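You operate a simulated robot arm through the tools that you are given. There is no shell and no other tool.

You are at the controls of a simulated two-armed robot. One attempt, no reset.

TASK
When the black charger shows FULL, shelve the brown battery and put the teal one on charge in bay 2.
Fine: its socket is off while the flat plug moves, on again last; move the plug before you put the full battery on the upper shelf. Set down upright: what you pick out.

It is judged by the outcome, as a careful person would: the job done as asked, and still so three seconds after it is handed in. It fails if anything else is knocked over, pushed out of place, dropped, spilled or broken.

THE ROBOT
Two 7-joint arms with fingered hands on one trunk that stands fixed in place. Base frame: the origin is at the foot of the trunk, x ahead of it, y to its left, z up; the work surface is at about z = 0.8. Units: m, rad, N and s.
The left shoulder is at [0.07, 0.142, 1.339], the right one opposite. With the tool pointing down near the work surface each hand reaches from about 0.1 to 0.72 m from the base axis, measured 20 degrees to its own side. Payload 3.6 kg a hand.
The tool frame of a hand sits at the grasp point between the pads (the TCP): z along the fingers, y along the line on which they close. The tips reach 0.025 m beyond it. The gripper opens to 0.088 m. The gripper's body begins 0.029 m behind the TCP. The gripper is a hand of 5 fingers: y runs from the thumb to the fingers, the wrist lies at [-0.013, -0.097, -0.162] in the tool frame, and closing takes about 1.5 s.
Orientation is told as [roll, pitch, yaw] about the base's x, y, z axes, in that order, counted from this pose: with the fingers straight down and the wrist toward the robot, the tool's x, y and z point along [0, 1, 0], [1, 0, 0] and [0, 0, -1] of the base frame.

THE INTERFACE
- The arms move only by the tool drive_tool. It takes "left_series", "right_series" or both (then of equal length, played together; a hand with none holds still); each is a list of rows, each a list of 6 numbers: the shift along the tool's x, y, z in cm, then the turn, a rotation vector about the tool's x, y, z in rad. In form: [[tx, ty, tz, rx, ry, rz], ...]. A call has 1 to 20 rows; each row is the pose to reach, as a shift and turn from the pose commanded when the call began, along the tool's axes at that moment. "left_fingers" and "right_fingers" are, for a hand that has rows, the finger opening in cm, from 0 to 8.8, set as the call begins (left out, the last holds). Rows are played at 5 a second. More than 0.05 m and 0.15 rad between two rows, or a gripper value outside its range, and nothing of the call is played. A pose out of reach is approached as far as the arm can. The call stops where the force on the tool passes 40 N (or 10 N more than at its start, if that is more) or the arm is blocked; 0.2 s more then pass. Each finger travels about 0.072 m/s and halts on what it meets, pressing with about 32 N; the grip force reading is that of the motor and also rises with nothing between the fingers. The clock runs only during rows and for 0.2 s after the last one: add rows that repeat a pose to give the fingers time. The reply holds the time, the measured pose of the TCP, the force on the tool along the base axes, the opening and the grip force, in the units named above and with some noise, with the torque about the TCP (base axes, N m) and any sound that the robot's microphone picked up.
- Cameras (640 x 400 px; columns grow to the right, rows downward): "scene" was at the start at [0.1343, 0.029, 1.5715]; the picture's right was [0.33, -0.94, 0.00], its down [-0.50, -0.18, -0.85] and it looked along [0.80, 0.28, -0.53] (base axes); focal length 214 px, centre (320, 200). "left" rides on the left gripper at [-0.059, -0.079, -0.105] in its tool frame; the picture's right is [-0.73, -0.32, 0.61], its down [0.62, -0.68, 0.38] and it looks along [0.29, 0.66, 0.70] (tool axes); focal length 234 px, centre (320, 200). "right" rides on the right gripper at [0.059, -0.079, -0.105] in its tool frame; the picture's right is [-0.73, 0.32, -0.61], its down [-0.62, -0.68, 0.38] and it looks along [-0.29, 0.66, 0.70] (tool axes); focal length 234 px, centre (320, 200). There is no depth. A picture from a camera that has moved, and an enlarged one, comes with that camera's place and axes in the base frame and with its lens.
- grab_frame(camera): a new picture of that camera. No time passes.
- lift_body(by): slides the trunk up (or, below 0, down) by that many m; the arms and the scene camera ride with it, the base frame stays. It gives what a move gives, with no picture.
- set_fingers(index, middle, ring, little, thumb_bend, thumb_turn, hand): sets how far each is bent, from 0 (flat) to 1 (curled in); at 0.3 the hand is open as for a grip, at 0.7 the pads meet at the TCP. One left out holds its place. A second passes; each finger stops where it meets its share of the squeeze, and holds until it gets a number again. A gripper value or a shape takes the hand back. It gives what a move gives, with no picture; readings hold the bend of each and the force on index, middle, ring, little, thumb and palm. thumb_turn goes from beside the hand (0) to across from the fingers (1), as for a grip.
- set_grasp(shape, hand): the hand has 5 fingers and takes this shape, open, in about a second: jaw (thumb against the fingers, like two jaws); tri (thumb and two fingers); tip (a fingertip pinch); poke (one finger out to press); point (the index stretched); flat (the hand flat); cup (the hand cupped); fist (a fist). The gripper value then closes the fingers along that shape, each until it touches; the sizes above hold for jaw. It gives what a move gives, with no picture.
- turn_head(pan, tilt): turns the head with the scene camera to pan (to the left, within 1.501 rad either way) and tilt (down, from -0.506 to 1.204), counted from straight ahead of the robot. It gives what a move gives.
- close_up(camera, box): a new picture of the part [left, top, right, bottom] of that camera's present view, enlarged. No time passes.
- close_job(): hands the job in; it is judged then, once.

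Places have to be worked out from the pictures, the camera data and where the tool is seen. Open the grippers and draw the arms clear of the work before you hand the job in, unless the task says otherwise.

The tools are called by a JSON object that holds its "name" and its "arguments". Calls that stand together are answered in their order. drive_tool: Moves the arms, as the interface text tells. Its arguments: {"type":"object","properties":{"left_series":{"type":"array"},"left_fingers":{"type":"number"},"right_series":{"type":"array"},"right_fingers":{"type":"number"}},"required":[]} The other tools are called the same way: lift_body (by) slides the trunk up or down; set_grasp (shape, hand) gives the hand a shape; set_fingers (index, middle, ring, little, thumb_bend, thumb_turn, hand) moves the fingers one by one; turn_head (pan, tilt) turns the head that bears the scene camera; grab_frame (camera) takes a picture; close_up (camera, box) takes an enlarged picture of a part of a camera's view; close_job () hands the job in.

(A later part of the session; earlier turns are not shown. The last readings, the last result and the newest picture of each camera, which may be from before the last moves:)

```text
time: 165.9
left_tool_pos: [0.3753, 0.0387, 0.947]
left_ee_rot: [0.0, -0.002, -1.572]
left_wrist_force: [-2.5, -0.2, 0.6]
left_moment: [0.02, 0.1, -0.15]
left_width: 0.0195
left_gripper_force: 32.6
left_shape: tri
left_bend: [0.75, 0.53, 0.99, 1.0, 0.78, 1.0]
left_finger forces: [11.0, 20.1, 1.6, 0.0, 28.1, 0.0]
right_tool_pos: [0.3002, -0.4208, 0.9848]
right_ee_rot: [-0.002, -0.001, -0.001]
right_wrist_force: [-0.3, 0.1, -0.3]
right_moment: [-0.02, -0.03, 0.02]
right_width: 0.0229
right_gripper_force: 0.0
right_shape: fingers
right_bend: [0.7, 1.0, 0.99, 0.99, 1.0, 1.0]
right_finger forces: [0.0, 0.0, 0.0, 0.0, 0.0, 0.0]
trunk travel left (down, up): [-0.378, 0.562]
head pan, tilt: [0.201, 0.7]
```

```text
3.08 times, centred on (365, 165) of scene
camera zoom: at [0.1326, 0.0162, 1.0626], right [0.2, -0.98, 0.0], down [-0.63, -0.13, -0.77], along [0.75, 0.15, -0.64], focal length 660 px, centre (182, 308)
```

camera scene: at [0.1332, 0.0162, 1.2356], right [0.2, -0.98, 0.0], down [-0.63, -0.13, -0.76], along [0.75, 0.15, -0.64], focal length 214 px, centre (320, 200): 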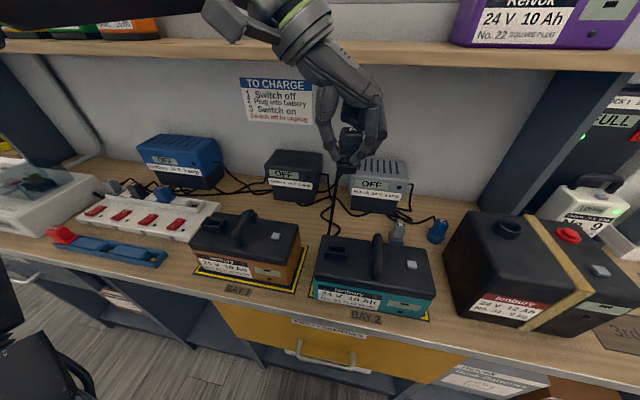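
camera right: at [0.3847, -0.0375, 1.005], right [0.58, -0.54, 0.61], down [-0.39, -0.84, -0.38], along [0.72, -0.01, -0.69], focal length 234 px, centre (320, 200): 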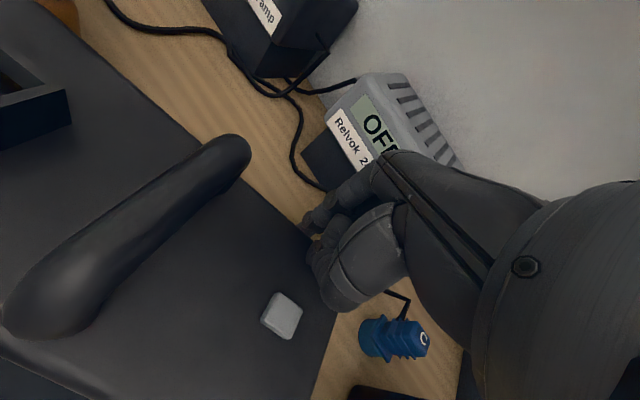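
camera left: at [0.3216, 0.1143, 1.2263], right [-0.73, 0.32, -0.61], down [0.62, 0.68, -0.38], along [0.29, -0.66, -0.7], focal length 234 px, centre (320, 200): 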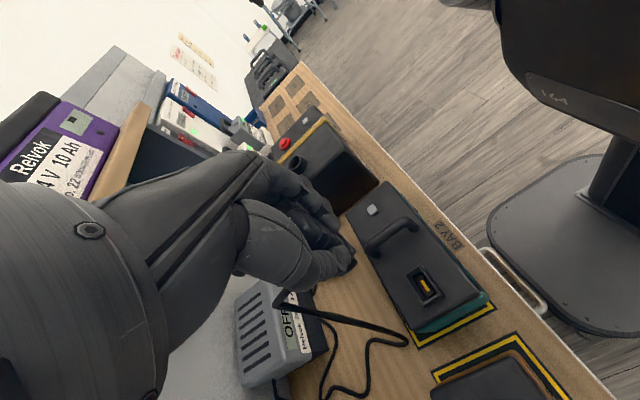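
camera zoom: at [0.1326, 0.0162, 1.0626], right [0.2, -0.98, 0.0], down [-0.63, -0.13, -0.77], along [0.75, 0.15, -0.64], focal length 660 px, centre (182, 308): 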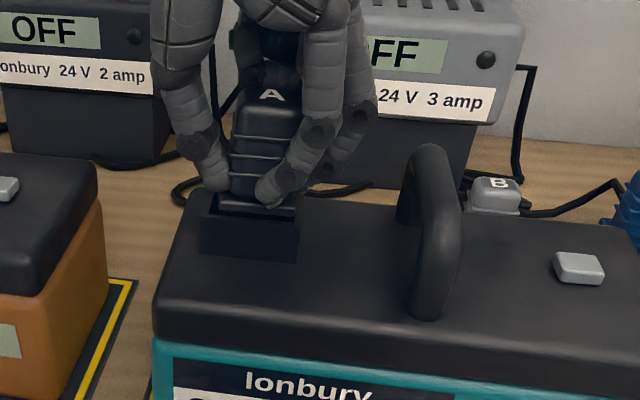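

Forces are small; TCP is 1 mm above the seated height. Pressing down a few millimetres more until it bottoms.

{"name": "lift_body", "arguments": {"by": -0.003}}

{"name": "close_up", "arguments": {"camera": "left", "box": [290, 180, 450, 310]}}

{"name": "lift_body", "arguments": {"by": -0.003}}

{"name": "close_up", "arguments": {"camera": "scene", "box": [310, 100, 420, 230]}}

```text
time: 166.4
left_tool_pos: [0.3748, 0.0387, 0.9451]
left_ee_rot: [0.002, 0.0, -1.571]
left_wrist_force: [-2.8, 1.2, 8.9]
left_moment: [-0.12, -0.02, -0.11]
left_width: 0.0194
left_gripper_force: 32.1
left_shape: tri
left_bend: [0.75, 0.53, 0.99, 1.0, 0.78, 1.0]
left_finger forces: [11.1, 22.5, 0.6, 0.0, 29.3, 0.0]
right_tool_pos: [0.2998, -0.4209, 0.9829]
right_ee_rot: [-0.001, -0.004, 0.0]
right_wrist_force: [0.0, 0.2, 0.4]
right_moment: [0.01, 0.0, 0.0]
right_width: 0.0225
right_gripper_force: 0.0
right_shape: fingers
right_bend: [0.7, 1.0, 0.99, 0.99, 1.0, 1.0]
right_finger forces: [0.0, 0.0, 0.0, 0.0, 0.0, 0.1]
trunk travel left (down, up): [-0.375, 0.565]
head pan, tilt: [0.201, 0.7]
```

```text
3.08 times, centred on (370, 245) of left
camera zoom: at [0.314, 0.1192, 1.0506], right [-0.72, 0.32, -0.61], down [0.62, 0.68, -0.38], along [0.29, -0.66, -0.69], focal length 720 px, centre (166, 62)
```

zoom: 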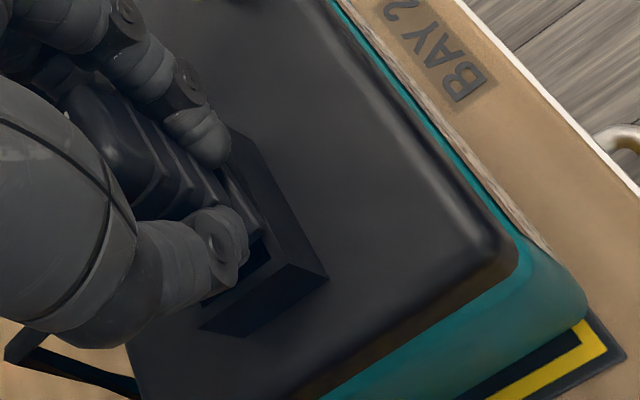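

```text
time: 166.9
left_tool_pos: [0.3727, 0.0395, 0.9434]
left_ee_rot: [0.003, -0.004, -1.57]
left_wrist_force: [-0.8, 2.8, 24.2]
left_moment: [-0.33, -0.07, -0.11]
left_width: 0.0211
left_gripper_force: 32.4
left_shape: tri
left_bend: [0.75, 0.52, 0.99, 1.0, 0.77, 1.0]
left_finger forces: [11.1, 31.7, 1.3, 0.1, 32.9, 0.0]
right_tool_pos: [0.2992, -0.4203, 0.9801]
right_ee_rot: [-0.002, -0.004, 0.0]
right_wrist_force: [0.2, 0.0, 0.1]
right_moment: [-0.02, -0.02, -0.01]
right_width: 0.0224
right_gripper_force: 0.1
right_shape: fingers
right_bend: [0.7, 1.0, 0.99, 0.99, 1.0, 1.0]
right_finger forces: [0.1, 0.0, 0.0, 0.0, 0.0, 0.1]
trunk travel left (down, up): [-0.372, 0.568]
head pan, tilt: [0.201, 0.7]
```

```text
3.08 times, centred on (365, 165) of scene
camera zoom: at [0.131, 0.0166, 1.0572], right [0.2, -0.98, 0.0], down [-0.63, -0.13, -0.77], along [0.75, 0.15, -0.64], focal length 660 px, centre (182, 308)
```

zoom: 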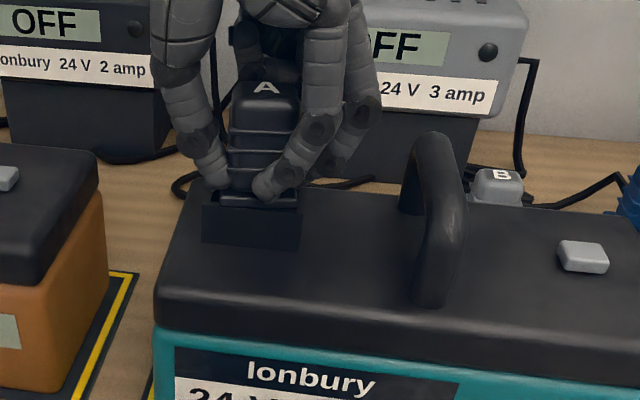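

The plug has bottomed (24 N) at the seated height. I relax the pressure, then open the fingers and check.

{"name": "lift_body", "arguments": {"by": 0.004}}

{"name": "drive_tool", "arguments": {"left_series": [[0, 0, 0, 0, 0, 0], [0, 0, 0, 0, 0, 0], [0, 0, 0, 0, 0, 0], [0, 0, 0, 0, 0, 0], [0, 0, 0, 0, 0, 0]], "left_fingers": 4.5}}

{"name": "close_up", "arguments": {"camera": "left", "box": [220, 130, 480, 330]}}

{"name": "close_up", "arguments": {"camera": "scene", "box": [310, 100, 420, 230]}}

```text
time: 167.4
left_tool_pos: [0.3741, 0.0398, 0.9448]
left_ee_rot: [-0.001, 0.001, -1.572]
left_wrist_force: [-4.1, 2.2, 1.7]
left_moment: [0.0, 0.13, -0.12]
left_width: 0.0201
left_gripper_force: 31.9
left_shape: tri
left_bend: [0.75, 0.52, 0.99, 1.0, 0.77, 1.0]
left_finger forces: [13.1, 21.1, 1.2, 0.0, 28.0, 0.0]
right_tool_pos: [0.2992, -0.4202, 0.9835]
right_ee_rot: [-0.001, -0.002, 0.0]
right_wrist_force: [-0.2, 0.2, 0.4]
right_moment: [0.01, -0.03, -0.01]
right_width: 0.0229
right_gripper_force: 0.1
right_shape: fingers
right_bend: [0.7, 1.0, 0.99, 0.99, 1.0, 1.0]
right_finger forces: [0.0, 0.1, 0.0, 0.0, 0.0, 0.0]
trunk travel left (down, up): [-0.376, 0.564]
head pan, tilt: [0.201, 0.7]
```

```text
time: 168.6
left_tool_pos: [0.3745, 0.0385, 0.9454]
left_ee_rot: [0.001, 0.0, -1.571]
left_wrist_force: [-0.8, 1.0, 0.2]
left_moment: [-0.02, 0.02, -0.01]
left_width: 0.0445
left_gripper_force: 0.0
left_shape: tri
left_bend: [0.74, 0.44, 0.99, 0.99, 0.69, 1.0]
left_finger forces: [0.0, 0.1, 0.0, 0.0, 0.0, 0.1]
right_tool_pos: [0.3004, -0.4194, 0.9837]
right_ee_rot: [-0.001, -0.001, 0.001]
right_wrist_force: [0.3, 0.4, 0.7]
right_moment: [-0.02, 0.0, -0.01]
right_width: 0.0229
right_gripper_force: 0.1
right_shape: fingers
right_bend: [0.7, 1.0, 0.99, 0.99, 1.0, 1.0]
right_finger forces: [0.0, 0.0, 0.0, 0.1, 0.0, 0.0]
trunk travel left (down, up): [-0.376, 0.564]
head pan, tilt: [0.201, 0.7]
```

```text
2.00 times, centred on (350, 230) of left
camera zoom: at [0.3154, 0.119, 1.0507], right [-0.73, 0.32, -0.61], down [0.62, 0.68, -0.38], along [0.29, -0.66, -0.7], focal length 468 px, centre (260, 140)
```

zoom: 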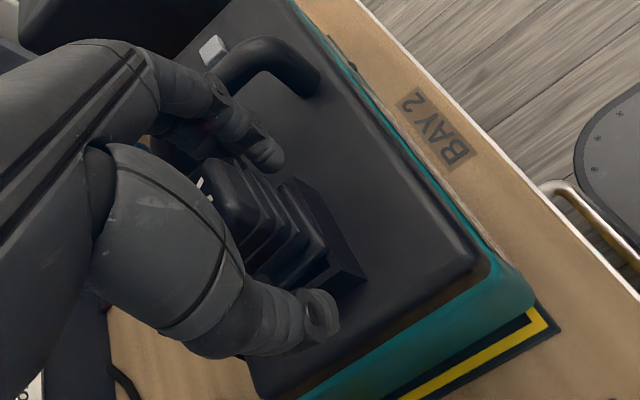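

```text
3.08 times, centred on (365, 165) of scene
camera zoom: at [0.1331, 0.0162, 1.0606], right [0.2, -0.98, 0.0], down [-0.63, -0.13, -0.76], along [0.75, 0.15, -0.64], focal length 660 px, centre (182, 308)
```

zoom: 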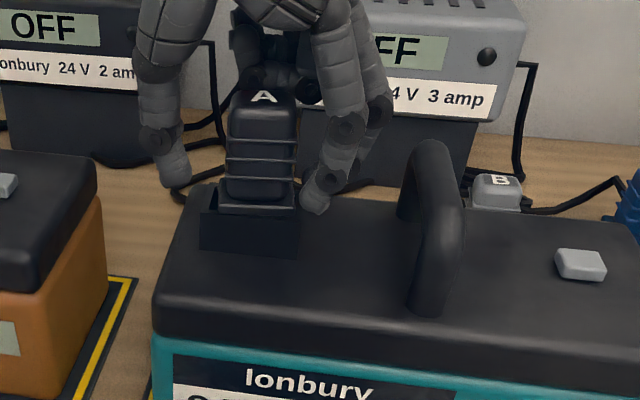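

The plug stands seated in the teal's socket, matching how it sat in the brown. Lifting the hand straight up.

{"name": "lift_body", "arguments": {"by": 0.1}}

{"name": "grab_frame", "arguments": {"camera": "left"}}

{"name": "close_up", "arguments": {"camera": "scene", "box": [180, 130, 440, 320]}}

```text
time: 170.0
left_tool_pos: [0.3758, 0.0391, 1.0454]
left_ee_rot: [-0.002, -0.001, -1.57]
left_wrist_force: [-0.7, 0.6, -0.1]
left_moment: [-0.02, -0.03, 0.0]
left_width: 0.0446
left_gripper_force: 0.0
left_shape: tri
left_bend: [0.74, 0.44, 0.99, 0.99, 0.69, 1.0]
left_finger forces: [0.1, 0.1, 0.0, 0.1, 0.0, 0.1]
right_tool_pos: [0.3012, -0.4196, 1.0835]
right_ee_rot: [-0.002, -0.003, 0.002]
right_wrist_force: [0.9, -0.6, -0.3]
right_moment: [-0.02, -0.01, 0.04]
right_width: 0.0225
right_gripper_force: 0.1
right_shape: fingers
right_bend: [0.7, 1.0, 0.99, 0.99, 1.0, 1.0]
right_finger forces: [0.0, 0.1, 0.0, 0.0, 0.1, 0.0]
trunk travel left (down, up): [-0.476, 0.464]
head pan, tilt: [0.201, 0.7]
```

```text
taken
camera left: at [0.3155, 0.119, 1.1507], right [-0.73, 0.32, -0.61], down [0.62, 0.68, -0.38], along [0.29, -0.66, -0.7], focal length 234 px, centre (320, 200)
```

left: 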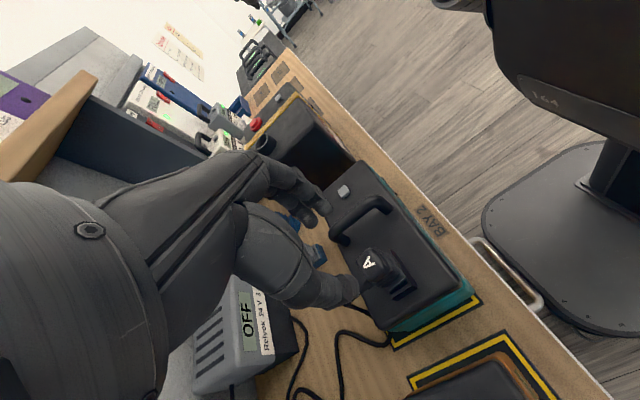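

```text
2.11 times, centred on (310, 225) of scene
camera zoom: at [0.1332, 0.0161, 1.1606], right [0.2, -0.98, 0.0], down [-0.63, -0.13, -0.76], along [0.75, 0.15, -0.64], focal length 452 px, centre (341, 147)
```

zoom: 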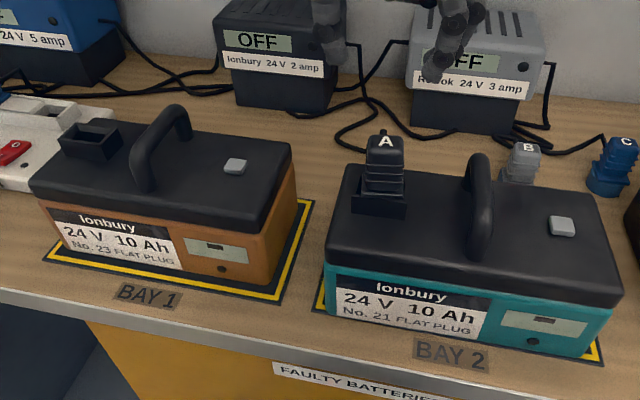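

Plug A now sits in the teal and brown's socket is empty. Next the brown battery: I raise the trunk, set the left hand to jaw, and tilt it forward (θ≈1.0, yaw −90°) as in the grasp that suits the shelf, moving above brown's handle.

{"name": "lift_body", "arguments": {"by": 0.12}}

{"name": "set_grasp", "arguments": {"shape": "jaw", "hand": "left"}}

{"name": "drive_tool", "arguments": {"left_series": [[0, -1.5, 0, 0, 0.12, 0], [0, -3, 0, 0, 0.24, 0], [0, -5, 0, 0, 0.36, 0], [0, -7, 0, 0, 0.48, 0], [0, -9, 0, 0, 0.6, 0], [0, -11, 0, 0, 0.72, 0], [0, -13, 0, 0, 0.84, 0], [0, -15, 0, 0, 0.96, 0], [0, -17, 0, 0, 1.0, 0], [0, -18.7, 0, 0, 1.0, 0]]}}

{"name": "grab_frame", "arguments": {"camera": "left"}}

{"name": "grab_frame", "arguments": {"camera": "scene"}}

```text
time: 171.5
left_tool_pos: [0.3751, 0.04, 1.1651]
left_ee_rot: [0.001, -0.002, -1.571]
left_wrist_force: [-0.2, -0.3, -0.2]
left_moment: [0.0, 0.03, -0.01]
left_width: 0.0447
left_gripper_force: 0.0
left_shape: tri
left_bend: [0.74, 0.44, 0.99, 0.99, 0.69, 1.0]
left_finger forces: [0.1, 0.0, 0.0, 0.0, 0.0, 0.0]
right_tool_pos: [0.3018, -0.4206, 1.2018]
right_ee_rot: [-0.001, -0.003, -0.001]
right_wrist_force: [0.3, 0.6, 0.0]
right_moment: [-0.02, -0.01, -0.02]
right_width: 0.0226
right_gripper_force: 0.0
right_shape: fingers
right_bend: [0.7, 1.0, 0.99, 0.99, 1.0, 1.0]
right_finger forces: [0.0, 0.0, 0.0, 0.0, 0.0, 0.0]
trunk travel left (down, up): [-0.596, 0.344]
head pan, tilt: [0.201, 0.7]
```

```text
time: 172.4
left_tool_pos: [0.3747, 0.0395, 1.1656]
left_ee_rot: [0.0, 0.0, -1.572]
left_wrist_force: [0.3, 0.5, 0.2]
left_moment: [-0.01, -0.01, -0.02]
left_width: 0.0877
left_gripper_force: 0.2
left_shape: jaw
left_bend: [0.3, 0.3, 0.3, 0.3, 0.3, 0.98]
left_finger forces: [0.1, 0.1, 0.0, 0.0, 0.0, 0.1]
right_tool_pos: [0.3006, -0.4193, 1.2033]
right_ee_rot: [-0.002, -0.003, 0.001]
right_wrist_force: [0.3, -0.1, 0.2]
right_moment: [-0.02, -0.02, 0.04]
right_width: 0.0228
right_gripper_force: 0.0
right_shape: fingers
right_bend: [0.7, 1.0, 0.99, 0.99, 1.0, 1.0]
right_finger forces: [0.0, 0.1, 0.1, 0.0, 0.0, 0.0]
trunk travel left (down, up): [-0.596, 0.344]
head pan, tilt: [0.201, 0.7]
```

```text
time: 174.6
left_tool_pos: [0.3758, 0.2276, 1.1655]
left_ee_rot: [1.002, -0.001, -1.57]
left_wrist_force: [-0.1, 0.0, -0.3]
left_moment: [-0.03, 0.02, -0.04]
left_width: 0.088
left_gripper_force: 0.0
left_shape: jaw
left_bend: [0.3, 0.3, 0.3, 0.3, 0.3, 0.98]
left_finger forces: [0.0, 0.0, 0.1, 0.0, 0.0, 0.0]
right_tool_pos: [0.301, -0.4196, 1.2033]
right_ee_rot: [-0.002, -0.002, 0.0]
right_wrist_force: [0.0, 0.0, -0.2]
right_moment: [0.02, 0.0, 0.02]
right_width: 0.0226
right_gripper_force: 0.1
right_shape: fingers
right_bend: [0.7, 1.0, 0.99, 0.99, 1.0, 1.0]
right_finger forces: [0.1, 0.0, 0.0, 0.0, 0.1, 0.0]
trunk travel left (down, up): [-0.596, 0.344]
head pan, tilt: [0.201, 0.7]
```

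```text
taken
camera left: at [0.255, 0.3073, 1.1726], right [0.12, 0.32, -0.94], down [0.66, 0.68, 0.32], along [0.74, -0.66, -0.13], focal length 234 px, centre (320, 200)
```

left: 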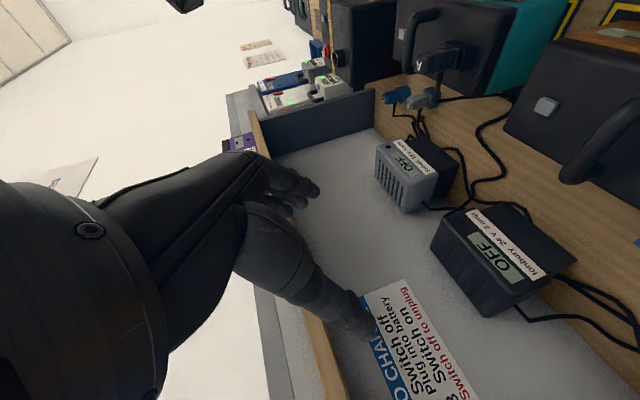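

```text
taken
camera scene: at [0.1331, 0.0167, 1.2806], right [0.2, -0.98, 0.0], down [-0.63, -0.13, -0.76], along [0.75, 0.15, -0.64], focal length 214 px, centre (320, 200)
```

scene: 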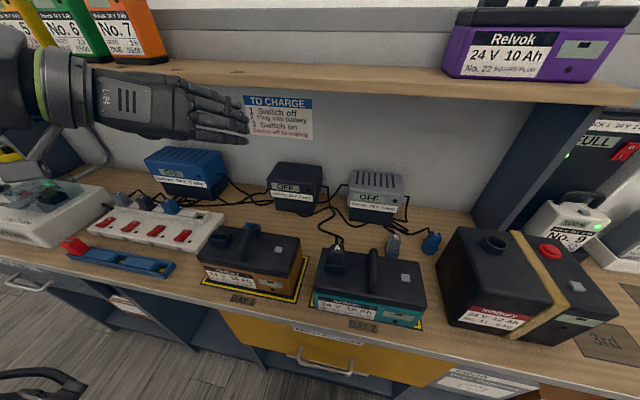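

The tilted pose is fully in reach above brown. I measure brown's handle position from both cameras.

{"name": "close_up", "arguments": {"camera": "scene", "box": [180, 210, 320, 310]}}

{"name": "turn_head", "arguments": {"pan": 0.45, "tilt": 0.75}}

{"name": "grab_frame", "arguments": {"camera": "scene"}}

```text
4.00 times, centred on (250, 260) of scene
camera zoom: at [0.1331, 0.0167, 1.2806], right [0.2, -0.98, 0.0], down [-0.63, -0.13, -0.76], along [0.75, 0.15, -0.64], focal length 858 px, centre (600, -40)
```

zoom: 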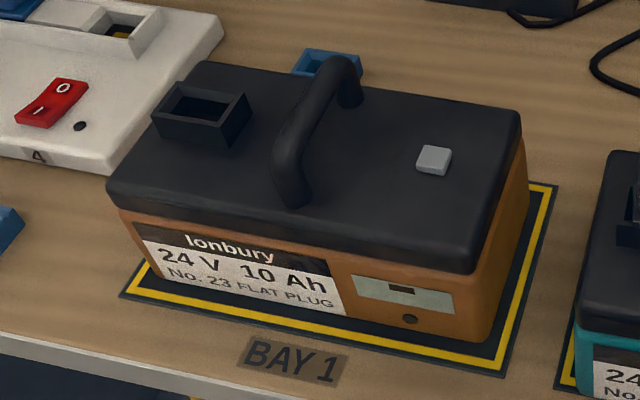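

```text
time: 175.3
left_tool_pos: [0.375, 0.227, 1.165]
left_ee_rot: [1.0, 0.0, -1.572]
left_wrist_force: [-0.1, -0.2, -0.6]
left_moment: [-0.01, -0.01, 0.03]
left_width: 0.088
left_gripper_force: 0.0
left_shape: jaw
left_bend: [0.3, 0.3, 0.3, 0.3, 0.3, 0.98]
left_finger forces: [0.0, 0.0, 0.1, 0.0, 0.1, 0.1]
right_tool_pos: [0.2997, -0.42, 1.2027]
right_ee_rot: [-0.003, -0.002, 0.002]
right_wrist_force: [0.3, -0.1, 0.3]
right_moment: [0.04, 0.0, 0.0]
right_width: 0.0228
right_gripper_force: 0.0
right_shape: fingers
right_bend: [0.7, 1.0, 0.99, 0.99, 1.0, 1.0]
right_finger forces: [0.1, 0.0, 0.0, 0.1, 0.1, 0.1]
trunk travel left (down, up): [-0.596, 0.344]
head pan, tilt: [0.45, 0.75]
```

```text
taken
camera scene: at [0.1245, 0.0352, 1.2764], right [0.43, -0.9, 0.0], down [-0.61, -0.3, -0.73], along [0.66, 0.32, -0.68], focal length 214 px, centre (320, 200)
```

scene: 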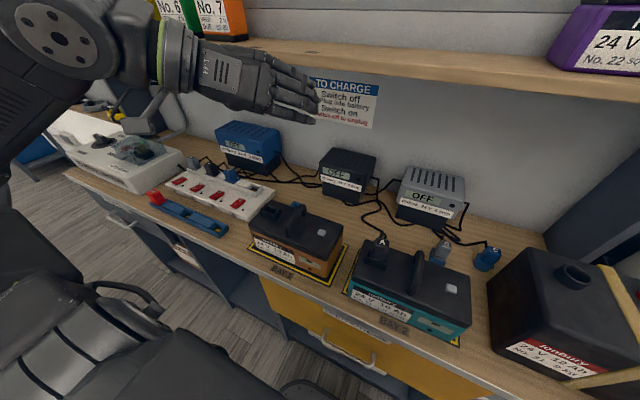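

Brown centre ≈(0.399, 0.233), no yaw; handle bar at y≈0.228. I trim the position, set a 5 cm opening, and lower with the trunk toward the handle.

{"name": "drive_tool", "arguments": {"left_series": [[0.3, -0.1, 0.5, 0, 0, 0], [0.62, -0.2, 0.97, 0, 0, 0], [0.62, -0.2, 0.97, 0, 0, 0], [0.62, -0.2, 0.97, 0, 0, 0], [0.62, -0.2, 0.97, 0, 0, 0]], "left_fingers": 5.0}}

{"name": "lift_body", "arguments": {"by": -0.195}}

{"name": "grab_frame", "arguments": {"camera": "left"}}

{"name": "close_up", "arguments": {"camera": "scene", "box": [200, 60, 400, 260]}}

```text
time: 176.5
left_tool_pos: [0.387, 0.2291, 1.1647]
left_ee_rot: [1.0, 0.0, -1.572]
left_wrist_force: [-0.2, 0.7, -1.0]
left_moment: [0.0, 0.01, 0.02]
left_width: 0.0504
left_gripper_force: 0.1
left_shape: jaw
left_bend: [0.74, 0.42, 0.38, 0.44, 0.66, 1.0]
left_finger forces: [0.0, 0.0, 0.0, 0.1, 0.0, 0.1]
right_tool_pos: [0.3003, -0.4207, 1.2032]
right_ee_rot: [-0.002, -0.003, 0.0]
right_wrist_force: [0.2, -1.2, 0.3]
right_moment: [0.0, -0.01, -0.01]
right_width: 0.0226
right_gripper_force: 0.1
right_shape: fingers
right_bend: [0.7, 1.0, 0.99, 0.99, 1.0, 1.0]
right_finger forces: [0.1, 0.0, 0.0, 0.2, 0.1, 0.0]
trunk travel left (down, up): [-0.596, 0.344]
head pan, tilt: [0.45, 0.75]
```

```text
time: 178.7
left_tool_pos: [0.386, 0.2287, 0.9699]
left_ee_rot: [1.0, 0.0, -1.572]
left_wrist_force: [-0.1, -0.2, -0.3]
left_moment: [0.0, 0.02, 0.01]
left_width: 0.0504
left_gripper_force: 0.1
left_shape: jaw
left_bend: [0.74, 0.42, 0.38, 0.44, 0.66, 1.0]
left_finger forces: [0.1, 0.0, 0.0, 0.0, 0.1, 0.1]
right_tool_pos: [0.3004, -0.4202, 1.0083]
right_ee_rot: [-0.001, -0.002, 0.001]
right_wrist_force: [-0.5, -0.7, -1.4]
right_moment: [-0.01, 0.0, -0.02]
right_width: 0.0231
right_gripper_force: 0.1
right_shape: fingers
right_bend: [0.7, 1.0, 0.99, 0.99, 1.0, 1.0]
right_finger forces: [0.0, 0.0, 0.1, 0.0, 0.0, 0.0]
trunk travel left (down, up): [-0.401, 0.539]
head pan, tilt: [0.45, 0.75]
```

```text
taken
camera left: at [0.2656, 0.3087, 0.9776], right [0.12, 0.32, -0.94], down [0.66, 0.68, 0.32], along [0.74, -0.66, -0.13], focal length 234 px, centre (320, 200)
```

left: 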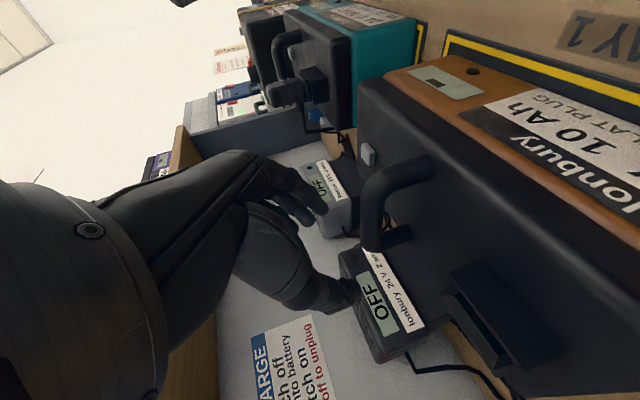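

```text
2.00 times, centred on (300, 160) of scene
camera zoom: at [0.1244, 0.0354, 1.0814], right [0.44, -0.9, 0.0], down [-0.61, -0.3, -0.73], along [0.66, 0.32, -0.68], focal length 429 px, centre (360, 280)
```

zoom: 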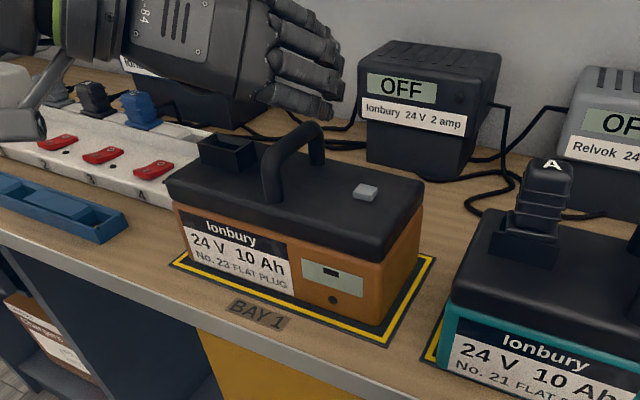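

Aligned. Lowering 3 cm, then checking the bar between fingers and thumb.

{"name": "lift_body", "arguments": {"by": -0.033}}

{"name": "close_up", "arguments": {"camera": "left", "box": [220, 100, 540, 330]}}

{"name": "close_up", "arguments": {"camera": "scene", "box": [200, 60, 400, 260]}}

```text
time: 179.4
left_tool_pos: [0.386, 0.2282, 0.9361]
left_ee_rot: [1.0, 0.0, -1.572]
left_wrist_force: [0.2, 0.6, 1.0]
left_moment: [0.0, -0.01, 0.01]
left_width: 0.0504
left_gripper_force: 0.1
left_shape: jaw
left_bend: [0.74, 0.42, 0.38, 0.44, 0.66, 1.0]
left_finger forces: [0.0, 0.0, 0.0, 0.0, 0.0, 0.0]
right_tool_pos: [0.3004, -0.4202, 0.9749]
right_ee_rot: [-0.002, -0.002, -0.001]
right_wrist_force: [-0.3, 0.0, -0.8]
right_moment: [0.05, 0.01, 0.0]
right_width: 0.0228
right_gripper_force: 0.0
right_shape: fingers
right_bend: [0.7, 1.0, 0.99, 0.99, 1.0, 1.0]
right_finger forces: [0.0, 0.0, 0.1, 0.0, 0.0, 0.1]
trunk travel left (down, up): [-0.368, 0.572]
head pan, tilt: [0.45, 0.75]
```

```text
1.74 times, centred on (380, 215) of left
camera zoom: at [0.2656, 0.3086, 0.9445], right [0.12, 0.32, -0.94], down [0.66, 0.68, 0.32], along [0.74, -0.66, -0.13], focal length 407 px, centre (216, 174)
```

zoom: 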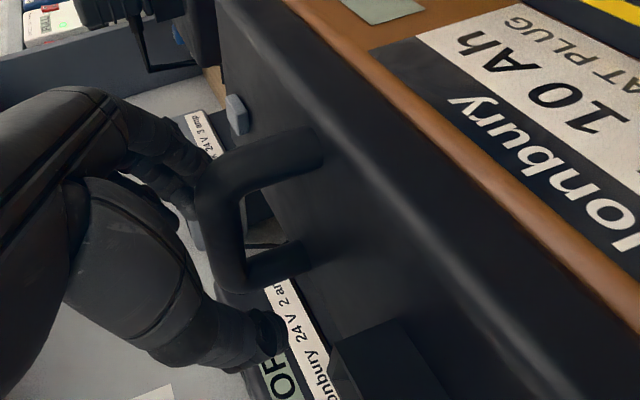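

```text
2.00 times, centred on (300, 160) of scene
camera zoom: at [0.1243, 0.0354, 1.0483], right [0.44, -0.9, 0.0], down [-0.61, -0.3, -0.73], along [0.66, 0.32, -0.68], focal length 429 px, centre (360, 280)
```

zoom: 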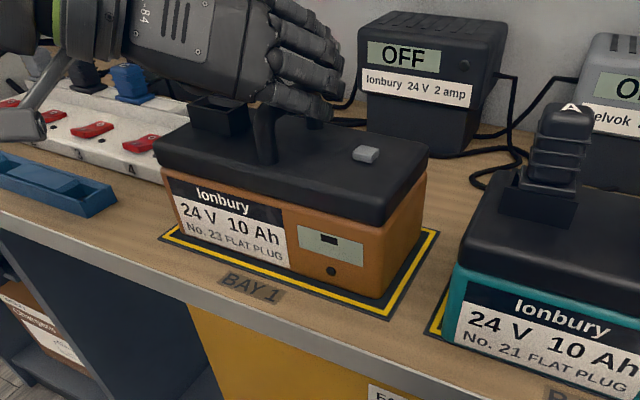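

The bar is already nearly where it was for the teal grasp; lowering 6 mm more and closing partially, then fully.

{"name": "lift_body", "arguments": {"by": -0.006}}

{"name": "drive_tool", "arguments": {"left_series": [[0, 0, 0, 0, 0, 0], [0, 0, 0, 0, 0, 0], [0, 0, 0, 0, 0, 0], [0, 0, 0, 0, 0, 0], [0, 0, 0, 0, 0, 0], [0, 0, 0, 0, 0, 0], [0, 0, 0, 0, 0, 0], [0, 0, 0, 0, 0, 0], [0, 0, 0, 0, 0, 0]], "left_fingers": 0}}

{"name": "close_up", "arguments": {"camera": "left", "box": [220, 100, 540, 330]}}

{"name": "close_up", "arguments": {"camera": "scene", "box": [200, 60, 400, 260]}}

```text
time: 180.0
left_tool_pos: [0.3854, 0.2293, 0.9297]
left_ee_rot: [1.0, 0.0, -1.572]
left_wrist_force: [0.1, -0.5, 0.0]
left_moment: [-0.04, 0.03, -0.02]
left_width: 0.0504
left_gripper_force: 0.0
left_shape: jaw
left_bend: [0.74, 0.42, 0.38, 0.44, 0.66, 1.0]
left_finger forces: [0.1, 0.0, 0.0, 0.0, 0.1, 0.0]
right_tool_pos: [0.3013, -0.4198, 0.9688]
right_ee_rot: [-0.001, -0.001, 0.0]
right_wrist_force: [-0.4, 0.1, -0.7]
right_moment: [-0.03, 0.01, 0.01]
right_width: 0.0228
right_gripper_force: 0.2
right_shape: fingers
right_bend: [0.7, 1.0, 0.99, 0.99, 1.0, 1.0]
right_finger forces: [0.1, 0.0, 0.0, 0.0, 0.0, 0.0]
trunk travel left (down, up): [-0.362, 0.578]
head pan, tilt: [0.45, 0.75]
```

```text
time: 182.0
left_tool_pos: [0.3867, 0.2282, 0.9301]
left_ee_rot: [0.996, -0.001, -1.57]
left_wrist_force: [1.6, 0.4, -0.6]
left_moment: [0.04, -0.08, -0.11]
left_width: 0.0051
left_gripper_force: 31.7
left_shape: jaw
left_bend: [0.71, 0.59, 0.71, 0.7, 0.72, 1.0]
left_finger forces: [5.8, 7.6, 6.6, 0.0, 27.0, 0.0]
right_tool_pos: [0.3014, -0.4204, 0.969]
right_ee_rot: [-0.003, -0.002, 0.001]
right_wrist_force: [0.6, 0.3, -0.3]
right_moment: [-0.02, -0.01, -0.01]
right_width: 0.0229
right_gripper_force: 0.0
right_shape: fingers
right_bend: [0.7, 1.0, 0.99, 0.99, 1.0, 1.0]
right_finger forces: [0.1, 0.1, 0.0, 0.1, 0.0, 0.0]
trunk travel left (down, up): [-0.362, 0.578]
head pan, tilt: [0.45, 0.75]
```

```text
1.74 times, centred on (380, 215) of left
camera zoom: at [0.2663, 0.3088, 0.9382], right [0.12, 0.32, -0.94], down [0.66, 0.68, 0.32], along [0.74, -0.66, -0.13], focal length 407 px, centre (216, 174)
```

zoom: 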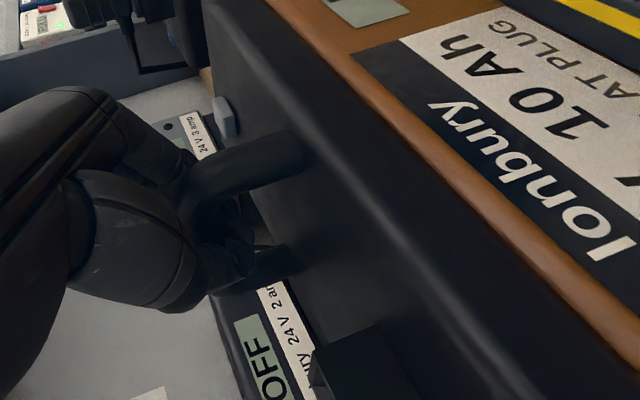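

```text
2.00 times, centred on (300, 160) of scene
camera zoom: at [0.1252, 0.0355, 1.0422], right [0.44, -0.9, 0.0], down [-0.61, -0.3, -0.73], along [0.66, 0.32, -0.68], focal length 429 px, centre (360, 280)
```

zoom: 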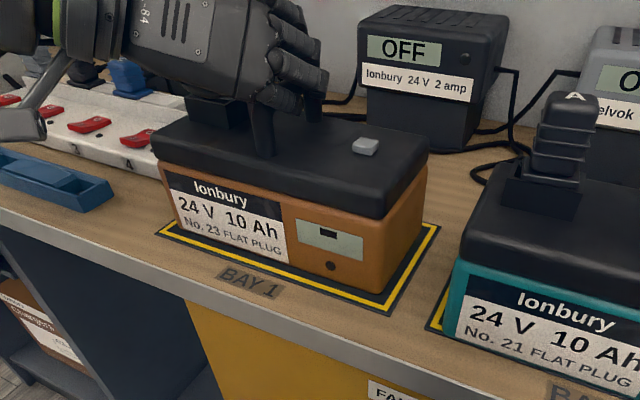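

Grip closed (thumb 27 N against three fingers). Lifting a little to check the hold.

{"name": "lift_body", "arguments": {"by": 0.025}}

{"name": "grab_frame", "arguments": {"camera": "left"}}

{"name": "close_up", "arguments": {"camera": "scene", "box": [180, 60, 400, 260]}}

```text
time: 182.7
left_tool_pos: [0.3876, 0.23, 0.9543]
left_ee_rot: [0.999, -0.002, -1.57]
left_wrist_force: [0.0, 1.0, -14.6]
left_moment: [0.09, 0.06, -0.02]
left_width: 0.0048
left_gripper_force: 31.3
left_shape: jaw
left_bend: [0.71, 0.59, 0.7, 0.7, 0.72, 1.0]
left_finger forces: [8.3, 8.6, 0.8, 0.1, 27.3, 0.1]
right_tool_pos: [0.3005, -0.419, 0.9939]
right_ee_rot: [-0.002, 0.0, 0.001]
right_wrist_force: [0.5, 0.6, 0.0]
right_moment: [0.0, 0.02, -0.04]
right_width: 0.0225
right_gripper_force: 0.1
right_shape: fingers
right_bend: [0.7, 1.0, 0.99, 0.99, 1.0, 1.0]
right_finger forces: [0.0, 0.0, 0.0, 0.1, 0.0, 0.0]
trunk travel left (down, up): [-0.387, 0.553]
head pan, tilt: [0.45, 0.75]
```

```text
taken
camera left: at [0.2669, 0.3096, 0.9626], right [0.12, 0.32, -0.94], down [0.66, 0.68, 0.32], along [0.74, -0.66, -0.13], focal length 234 px, centre (320, 200)
```

left: 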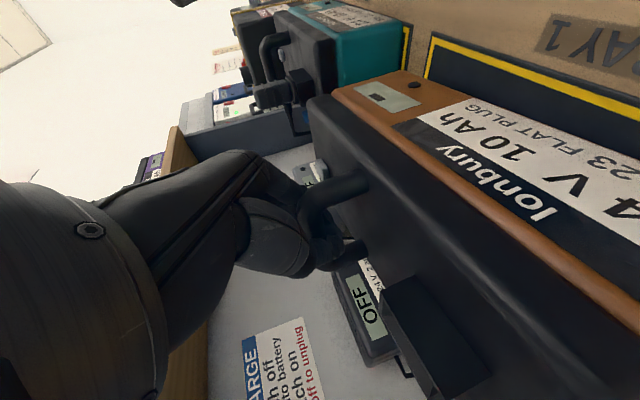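

```text
2.00 times, centred on (290, 160) of scene
camera zoom: at [0.1259, 0.0364, 1.0671], right [0.44, -0.9, 0.0], down [-0.62, -0.3, -0.73], along [0.66, 0.32, -0.68], focal length 429 px, centre (380, 280)
```

zoom: 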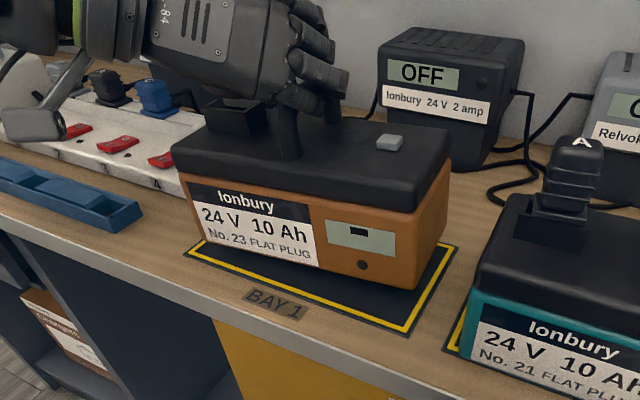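

Held well and level. Raising the trunk in stages toward shelf height.

{"name": "lift_body", "arguments": {"by": 0.2}}

{"name": "lift_body", "arguments": {"by": 0.22}}

{"name": "turn_head", "arguments": {"pan": 0.25, "tilt": 0.6}}

{"name": "grab_frame", "arguments": {"camera": "scene"}}

{"name": "grab_frame", "arguments": {"camera": "left"}}

```text
time: 184.9
left_tool_pos: [0.387, 0.2291, 1.1542]
left_ee_rot: [0.998, -0.001, -1.569]
left_wrist_force: [0.0, 0.1, -13.8]
left_moment: [0.11, 0.09, -0.02]
left_width: 0.005
left_gripper_force: 31.6
left_shape: jaw
left_bend: [0.71, 0.6, 0.7, 0.7, 0.72, 1.0]
left_finger forces: [8.2, 8.1, 0.4, 0.1, 27.9, 0.1]
right_tool_pos: [0.3025, -0.4183, 1.1936]
right_ee_rot: [-0.001, 0.0, 0.001]
right_wrist_force: [0.5, 0.1, 0.0]
right_moment: [-0.01, -0.03, 0.03]
right_width: 0.0225
right_gripper_force: 0.0
right_shape: fingers
right_bend: [0.7, 1.0, 0.99, 0.99, 1.0, 1.0]
right_finger forces: [0.0, 0.0, 0.0, 0.0, 0.1, 0.0]
trunk travel left (down, up): [-0.587, 0.353]
head pan, tilt: [0.45, 0.75]
```

```text
time: 187.2
left_tool_pos: [0.3892, 0.2293, 1.3757]
left_ee_rot: [0.998, -0.002, -1.571]
left_wrist_force: [-0.3, 0.2, -14.7]
left_moment: [0.08, 0.08, -0.02]
left_width: 0.005
left_gripper_force: 31.8
left_shape: jaw
left_bend: [0.71, 0.6, 0.7, 0.7, 0.72, 1.0]
left_finger forces: [8.2, 8.1, 0.6, 0.0, 28.1, 0.1]
right_tool_pos: [0.3021, -0.4193, 1.4132]
right_ee_rot: [-0.002, 0.0, -0.002]
right_wrist_force: [-0.1, 0.5, 0.2]
right_moment: [0.04, 0.0, 0.0]
right_width: 0.0225
right_gripper_force: 0.0
right_shape: fingers
right_bend: [0.7, 1.0, 0.99, 0.99, 1.0, 1.0]
right_finger forces: [0.0, 0.0, 0.0, 0.0, 0.0, 0.0]
trunk travel left (down, up): [-0.807, 0.133]
head pan, tilt: [0.45, 0.75]
```

```text
time: 187.9
left_tool_pos: [0.3874, 0.2296, 1.3742]
left_ee_rot: [0.998, -0.002, -1.571]
left_wrist_force: [-0.2, -0.1, -14.9]
left_moment: [0.07, 0.12, 0.04]
left_width: 0.0052
left_gripper_force: 32.0
left_shape: jaw
left_bend: [0.71, 0.6, 0.7, 0.7, 0.72, 1.0]
left_finger forces: [8.1, 8.1, 0.7, 0.1, 28.1, 0.0]
right_tool_pos: [0.3038, -0.4188, 1.4136]
right_ee_rot: [-0.003, 0.001, 0.001]
right_wrist_force: [0.3, -0.5, 0.5]
right_moment: [0.01, 0.0, 0.02]
right_width: 0.0228
right_gripper_force: 0.2
right_shape: fingers
right_bend: [0.7, 1.0, 0.99, 0.99, 1.0, 1.0]
right_finger forces: [0.0, 0.1, 0.0, 0.0, 0.0, 0.1]
trunk travel left (down, up): [-0.807, 0.133]
head pan, tilt: [0.25, 0.6]
```

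```text
taken
camera scene: at [0.1374, 0.0222, 1.4999], right [0.25, -0.97, 0.0], down [-0.55, -0.14, -0.82], along [0.8, 0.2, -0.57], focal length 214 px, centre (320, 200)
```

scene: 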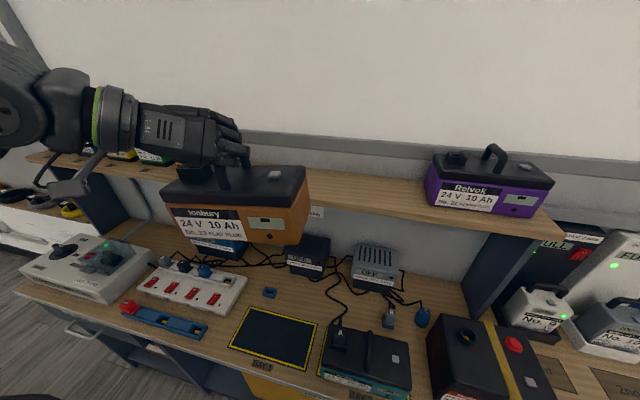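

```text
taken
camera left: at [0.2674, 0.3096, 1.3828], right [0.12, 0.32, -0.94], down [0.66, 0.68, 0.32], along [0.74, -0.66, -0.13], focal length 234 px, centre (320, 200)
```

left: 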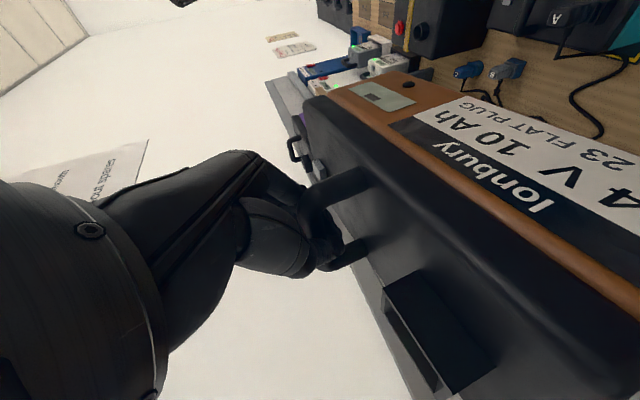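

Stable all the way up. I raise the trunk to its upper range, then slowly carry the battery to in front of the teal's former spot (y≈0.035).

{"name": "lift_body", "arguments": {"by": 0.125}}

{"name": "drive_tool", "arguments": {"left_series": [[-0.8, 2.1, 1.0, 0, 0, 0], [-1.6, 4.3, 2.1, 0, 0, 0], [-2.5, 6.5, 3.2, 0, 0, 0], [-3.3, 8.7, 4.2, 0, 0, 0], [-4.2, 10.8, 5.3, 0, 0, 0], [-5.0, 13, 6.4, 0, 0, 0], [-5.8, 15.2, 7.5, 0, 0, 0], [-6.7, 17.3, 8.5, 0, 0, 0], [-7.5, 19.5, 9.6, 0, 0, 0]]}}

{"name": "grab_frame", "arguments": {"camera": "scene"}}

{"name": "grab_frame", "arguments": {"camera": "left"}}

```text
time: 189.5
left_tool_pos: [0.3873, 0.2303, 1.5003]
left_ee_rot: [0.998, -0.001, -1.57]
left_wrist_force: [0.0, -0.3, -14.7]
left_moment: [0.09, 0.11, -0.01]
left_width: 0.0049
left_gripper_force: 32.1
left_shape: jaw
left_bend: [0.71, 0.6, 0.7, 0.7, 0.72, 1.0]
left_finger forces: [8.0, 8.2, 0.7, 0.1, 28.2, 0.1]
right_tool_pos: [0.3027, -0.419, 1.5388]
right_ee_rot: [0.0, -0.001, 0.0]
right_wrist_force: [-0.1, 0.3, 1.0]
right_moment: [0.01, 0.01, -0.03]
right_width: 0.0226
right_gripper_force: 0.0
right_shape: fingers
right_bend: [0.7, 1.0, 0.99, 0.99, 1.0, 1.0]
right_finger forces: [0.0, 0.0, 0.0, 0.1, 0.0, 0.0]
trunk travel left (down, up): [-0.932, 0.008]
head pan, tilt: [0.25, 0.6]
```

```text
time: 191.5
left_tool_pos: [0.429, 0.0332, 1.3843]
left_ee_rot: [0.996, 0.0, -1.571]
left_wrist_force: [-0.1, -0.9, -14.3]
left_moment: [0.08, 0.07, -0.01]
left_width: 0.0052
left_gripper_force: 31.7
left_shape: jaw
left_bend: [0.71, 0.6, 0.7, 0.7, 0.73, 1.0]
left_finger forces: [7.9, 7.4, 0.3, 0.0, 29.6, 0.0]
right_tool_pos: [0.3047, -0.4218, 1.5384]
right_ee_rot: [-0.001, 0.0, -0.001]
right_wrist_force: [-0.5, 0.8, -1.1]
right_moment: [-0.03, 0.01, 0.0]
right_width: 0.0228
right_gripper_force: 0.1
right_shape: fingers
right_bend: [0.7, 1.0, 0.99, 0.99, 1.0, 1.0]
right_finger forces: [0.0, 0.0, 0.0, 0.0, 0.0, 0.0]
trunk travel left (down, up): [-0.932, 0.008]
head pan, tilt: [0.25, 0.6]
```

```text
taken
camera scene: at [0.1389, 0.019, 1.6249], right [0.25, -0.97, 0.0], down [-0.55, -0.14, -0.82], along [0.8, 0.2, -0.57], focal length 214 px, centre (320, 200)
```

scene: 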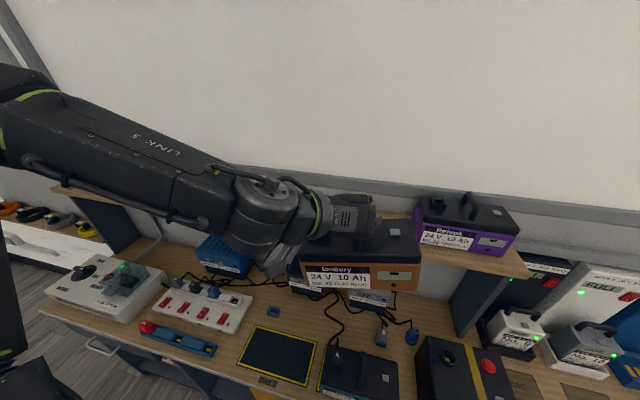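

```text
taken
camera left: at [0.309, 0.112, 1.393], right [0.12, 0.32, -0.94], down [0.66, 0.68, 0.32], along [0.74, -0.66, -0.13], focal length 234 px, centre (320, 200)
```

left: 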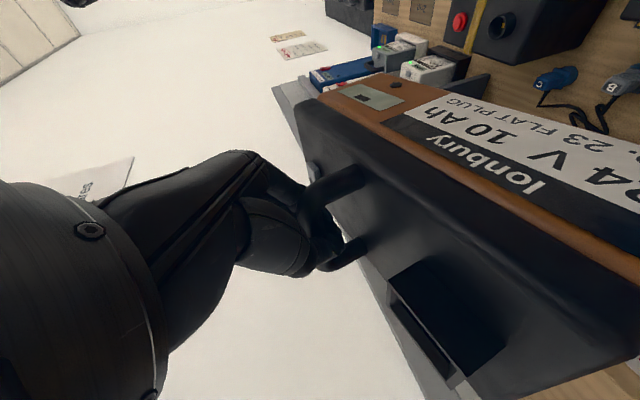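

In reach throughout. Checking the battery's attitude before moving it over the shelf.

{"name": "close_up", "arguments": {"camera": "scene", "box": [250, 170, 450, 310]}}

```text
2.86 times, centred on (350, 240) of scene
camera zoom: at [0.1389, 0.019, 1.6249], right [0.25, -0.97, 0.0], down [-0.55, -0.14, -0.82], along [0.8, 0.2, -0.57], focal length 613 px, centre (234, 86)
```

zoom: 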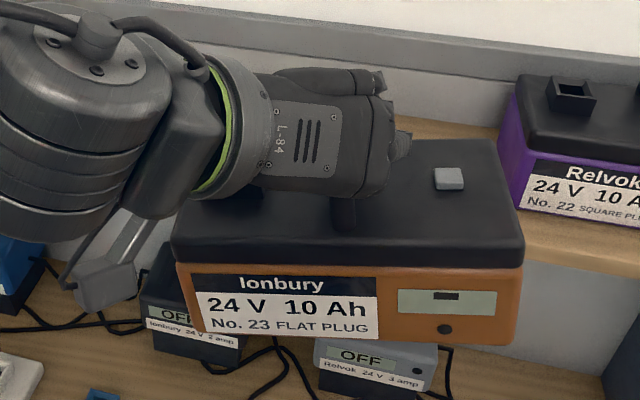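

The battery hangs with its left side about 2 cm low, like the teal did; it will level when set down. There is clearance (≈2.7 cm above the shelf), so I move it straight forward over the shelf.

{"name": "drive_tool", "arguments": {"left_series": [[1.2, 0, 1.9, 0, 0, 0], [2.5, 0, 3.9, 0, 0, 0], [3.8, 0, 5.9, 0, 0, 0], [5.1, 0, 7.9, 0, 0, 0], [6.4, 0, 9.9, 0, 0, 0], [7.6, 0, 11.9, 0, 0, 0], [8.9, 0, 13.9, 0, 0, 0], [9.8, 0, 15.3, 0, 0, 0]]}}

{"name": "grab_frame", "arguments": {"camera": "scene"}}

{"name": "grab_frame", "arguments": {"camera": "left"}}

```text
time: 193.3
left_tool_pos: [0.6119, 0.0343, 1.3831]
left_ee_rot: [0.995, 0.0, -1.572]
left_wrist_force: [-0.5, -0.2, -14.1]
left_moment: [0.05, 0.07, 0.01]
left_width: 0.0053
left_gripper_force: 32.4
left_shape: jaw
left_bend: [0.71, 0.6, 0.7, 0.7, 0.73, 1.0]
left_finger forces: [8.6, 7.1, 0.8, 0.0, 28.8, 0.0]
right_tool_pos: [0.3056, -0.42, 1.5387]
right_ee_rot: [-0.002, 0.001, 0.0]
right_wrist_force: [0.5, 0.2, 0.6]
right_moment: [0.03, 0.01, 0.02]
right_width: 0.0227
right_gripper_force: 0.0
right_shape: fingers
right_bend: [0.7, 1.0, 0.99, 0.99, 1.0, 1.0]
right_finger forces: [0.1, 0.0, 0.0, 0.1, 0.0, 0.0]
trunk travel left (down, up): [-0.932, 0.008]
head pan, tilt: [0.25, 0.6]
```

```text
taken
camera scene: at [0.1401, 0.0218, 1.6248], right [0.25, -0.97, 0.0], down [-0.55, -0.14, -0.82], along [0.8, 0.2, -0.57], focal length 214 px, centre (320, 200)
```

scene: 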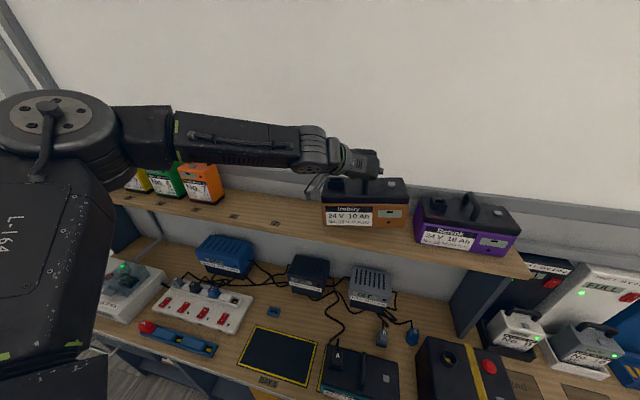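

```text
taken
camera left: at [0.4919, 0.114, 1.3916], right [0.11, 0.32, -0.94], down [0.66, 0.68, 0.31], along [0.74, -0.66, -0.13], focal length 234 px, centre (320, 200)
```

left: 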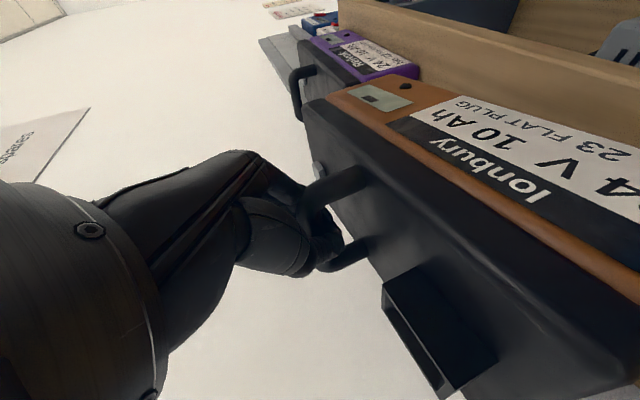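

Battery is over the shelf. Two more centimetres forward, then check before lowering.

{"name": "drive_tool", "arguments": {"left_series": [[0.5, 0, 0.8, 0, 0, 0], [1.0, 0, 1.6, 0, 0, 0], [1.0, 0, 1.6, 0, 0, 0]]}}

{"name": "close_up", "arguments": {"camera": "scene", "box": [270, 140, 530, 280]}}

```text
time: 194.1
left_tool_pos: [0.6299, 0.0349, 1.3835]
left_ee_rot: [0.995, 0.002, -1.571]
left_wrist_force: [-0.2, 0.5, -13.9]
left_moment: [0.1, 0.07, 0.0]
left_width: 0.0054
left_gripper_force: 31.7
left_shape: jaw
left_bend: [0.71, 0.6, 0.7, 0.7, 0.73, 1.0]
left_finger forces: [7.9, 7.5, 1.0, 0.1, 28.8, 0.0]
right_tool_pos: [0.3037, -0.4196, 1.5378]
right_ee_rot: [0.0, 0.001, 0.001]
right_wrist_force: [0.4, 0.5, 0.0]
right_moment: [-0.03, -0.01, 0.01]
right_width: 0.0228
right_gripper_force: 0.2
right_shape: fingers
right_bend: [0.7, 1.0, 0.99, 0.99, 1.0, 1.0]
right_finger forces: [0.0, 0.0, 0.0, 0.0, 0.0, 0.0]
trunk travel left (down, up): [-0.932, 0.008]
head pan, tilt: [0.25, 0.6]
```

```text
2.46 times, centred on (400, 210) of scene
camera zoom: at [0.139, 0.0213, 1.6249], right [0.25, -0.97, 0.0], down [-0.55, -0.14, -0.82], along [0.8, 0.2, -0.57], focal length 528 px, centre (123, 175)
```

zoom: 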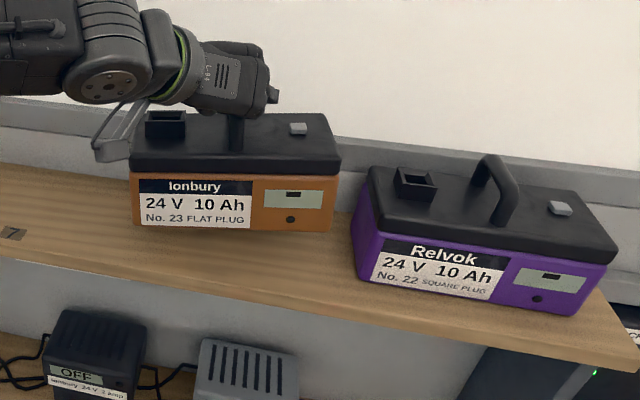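

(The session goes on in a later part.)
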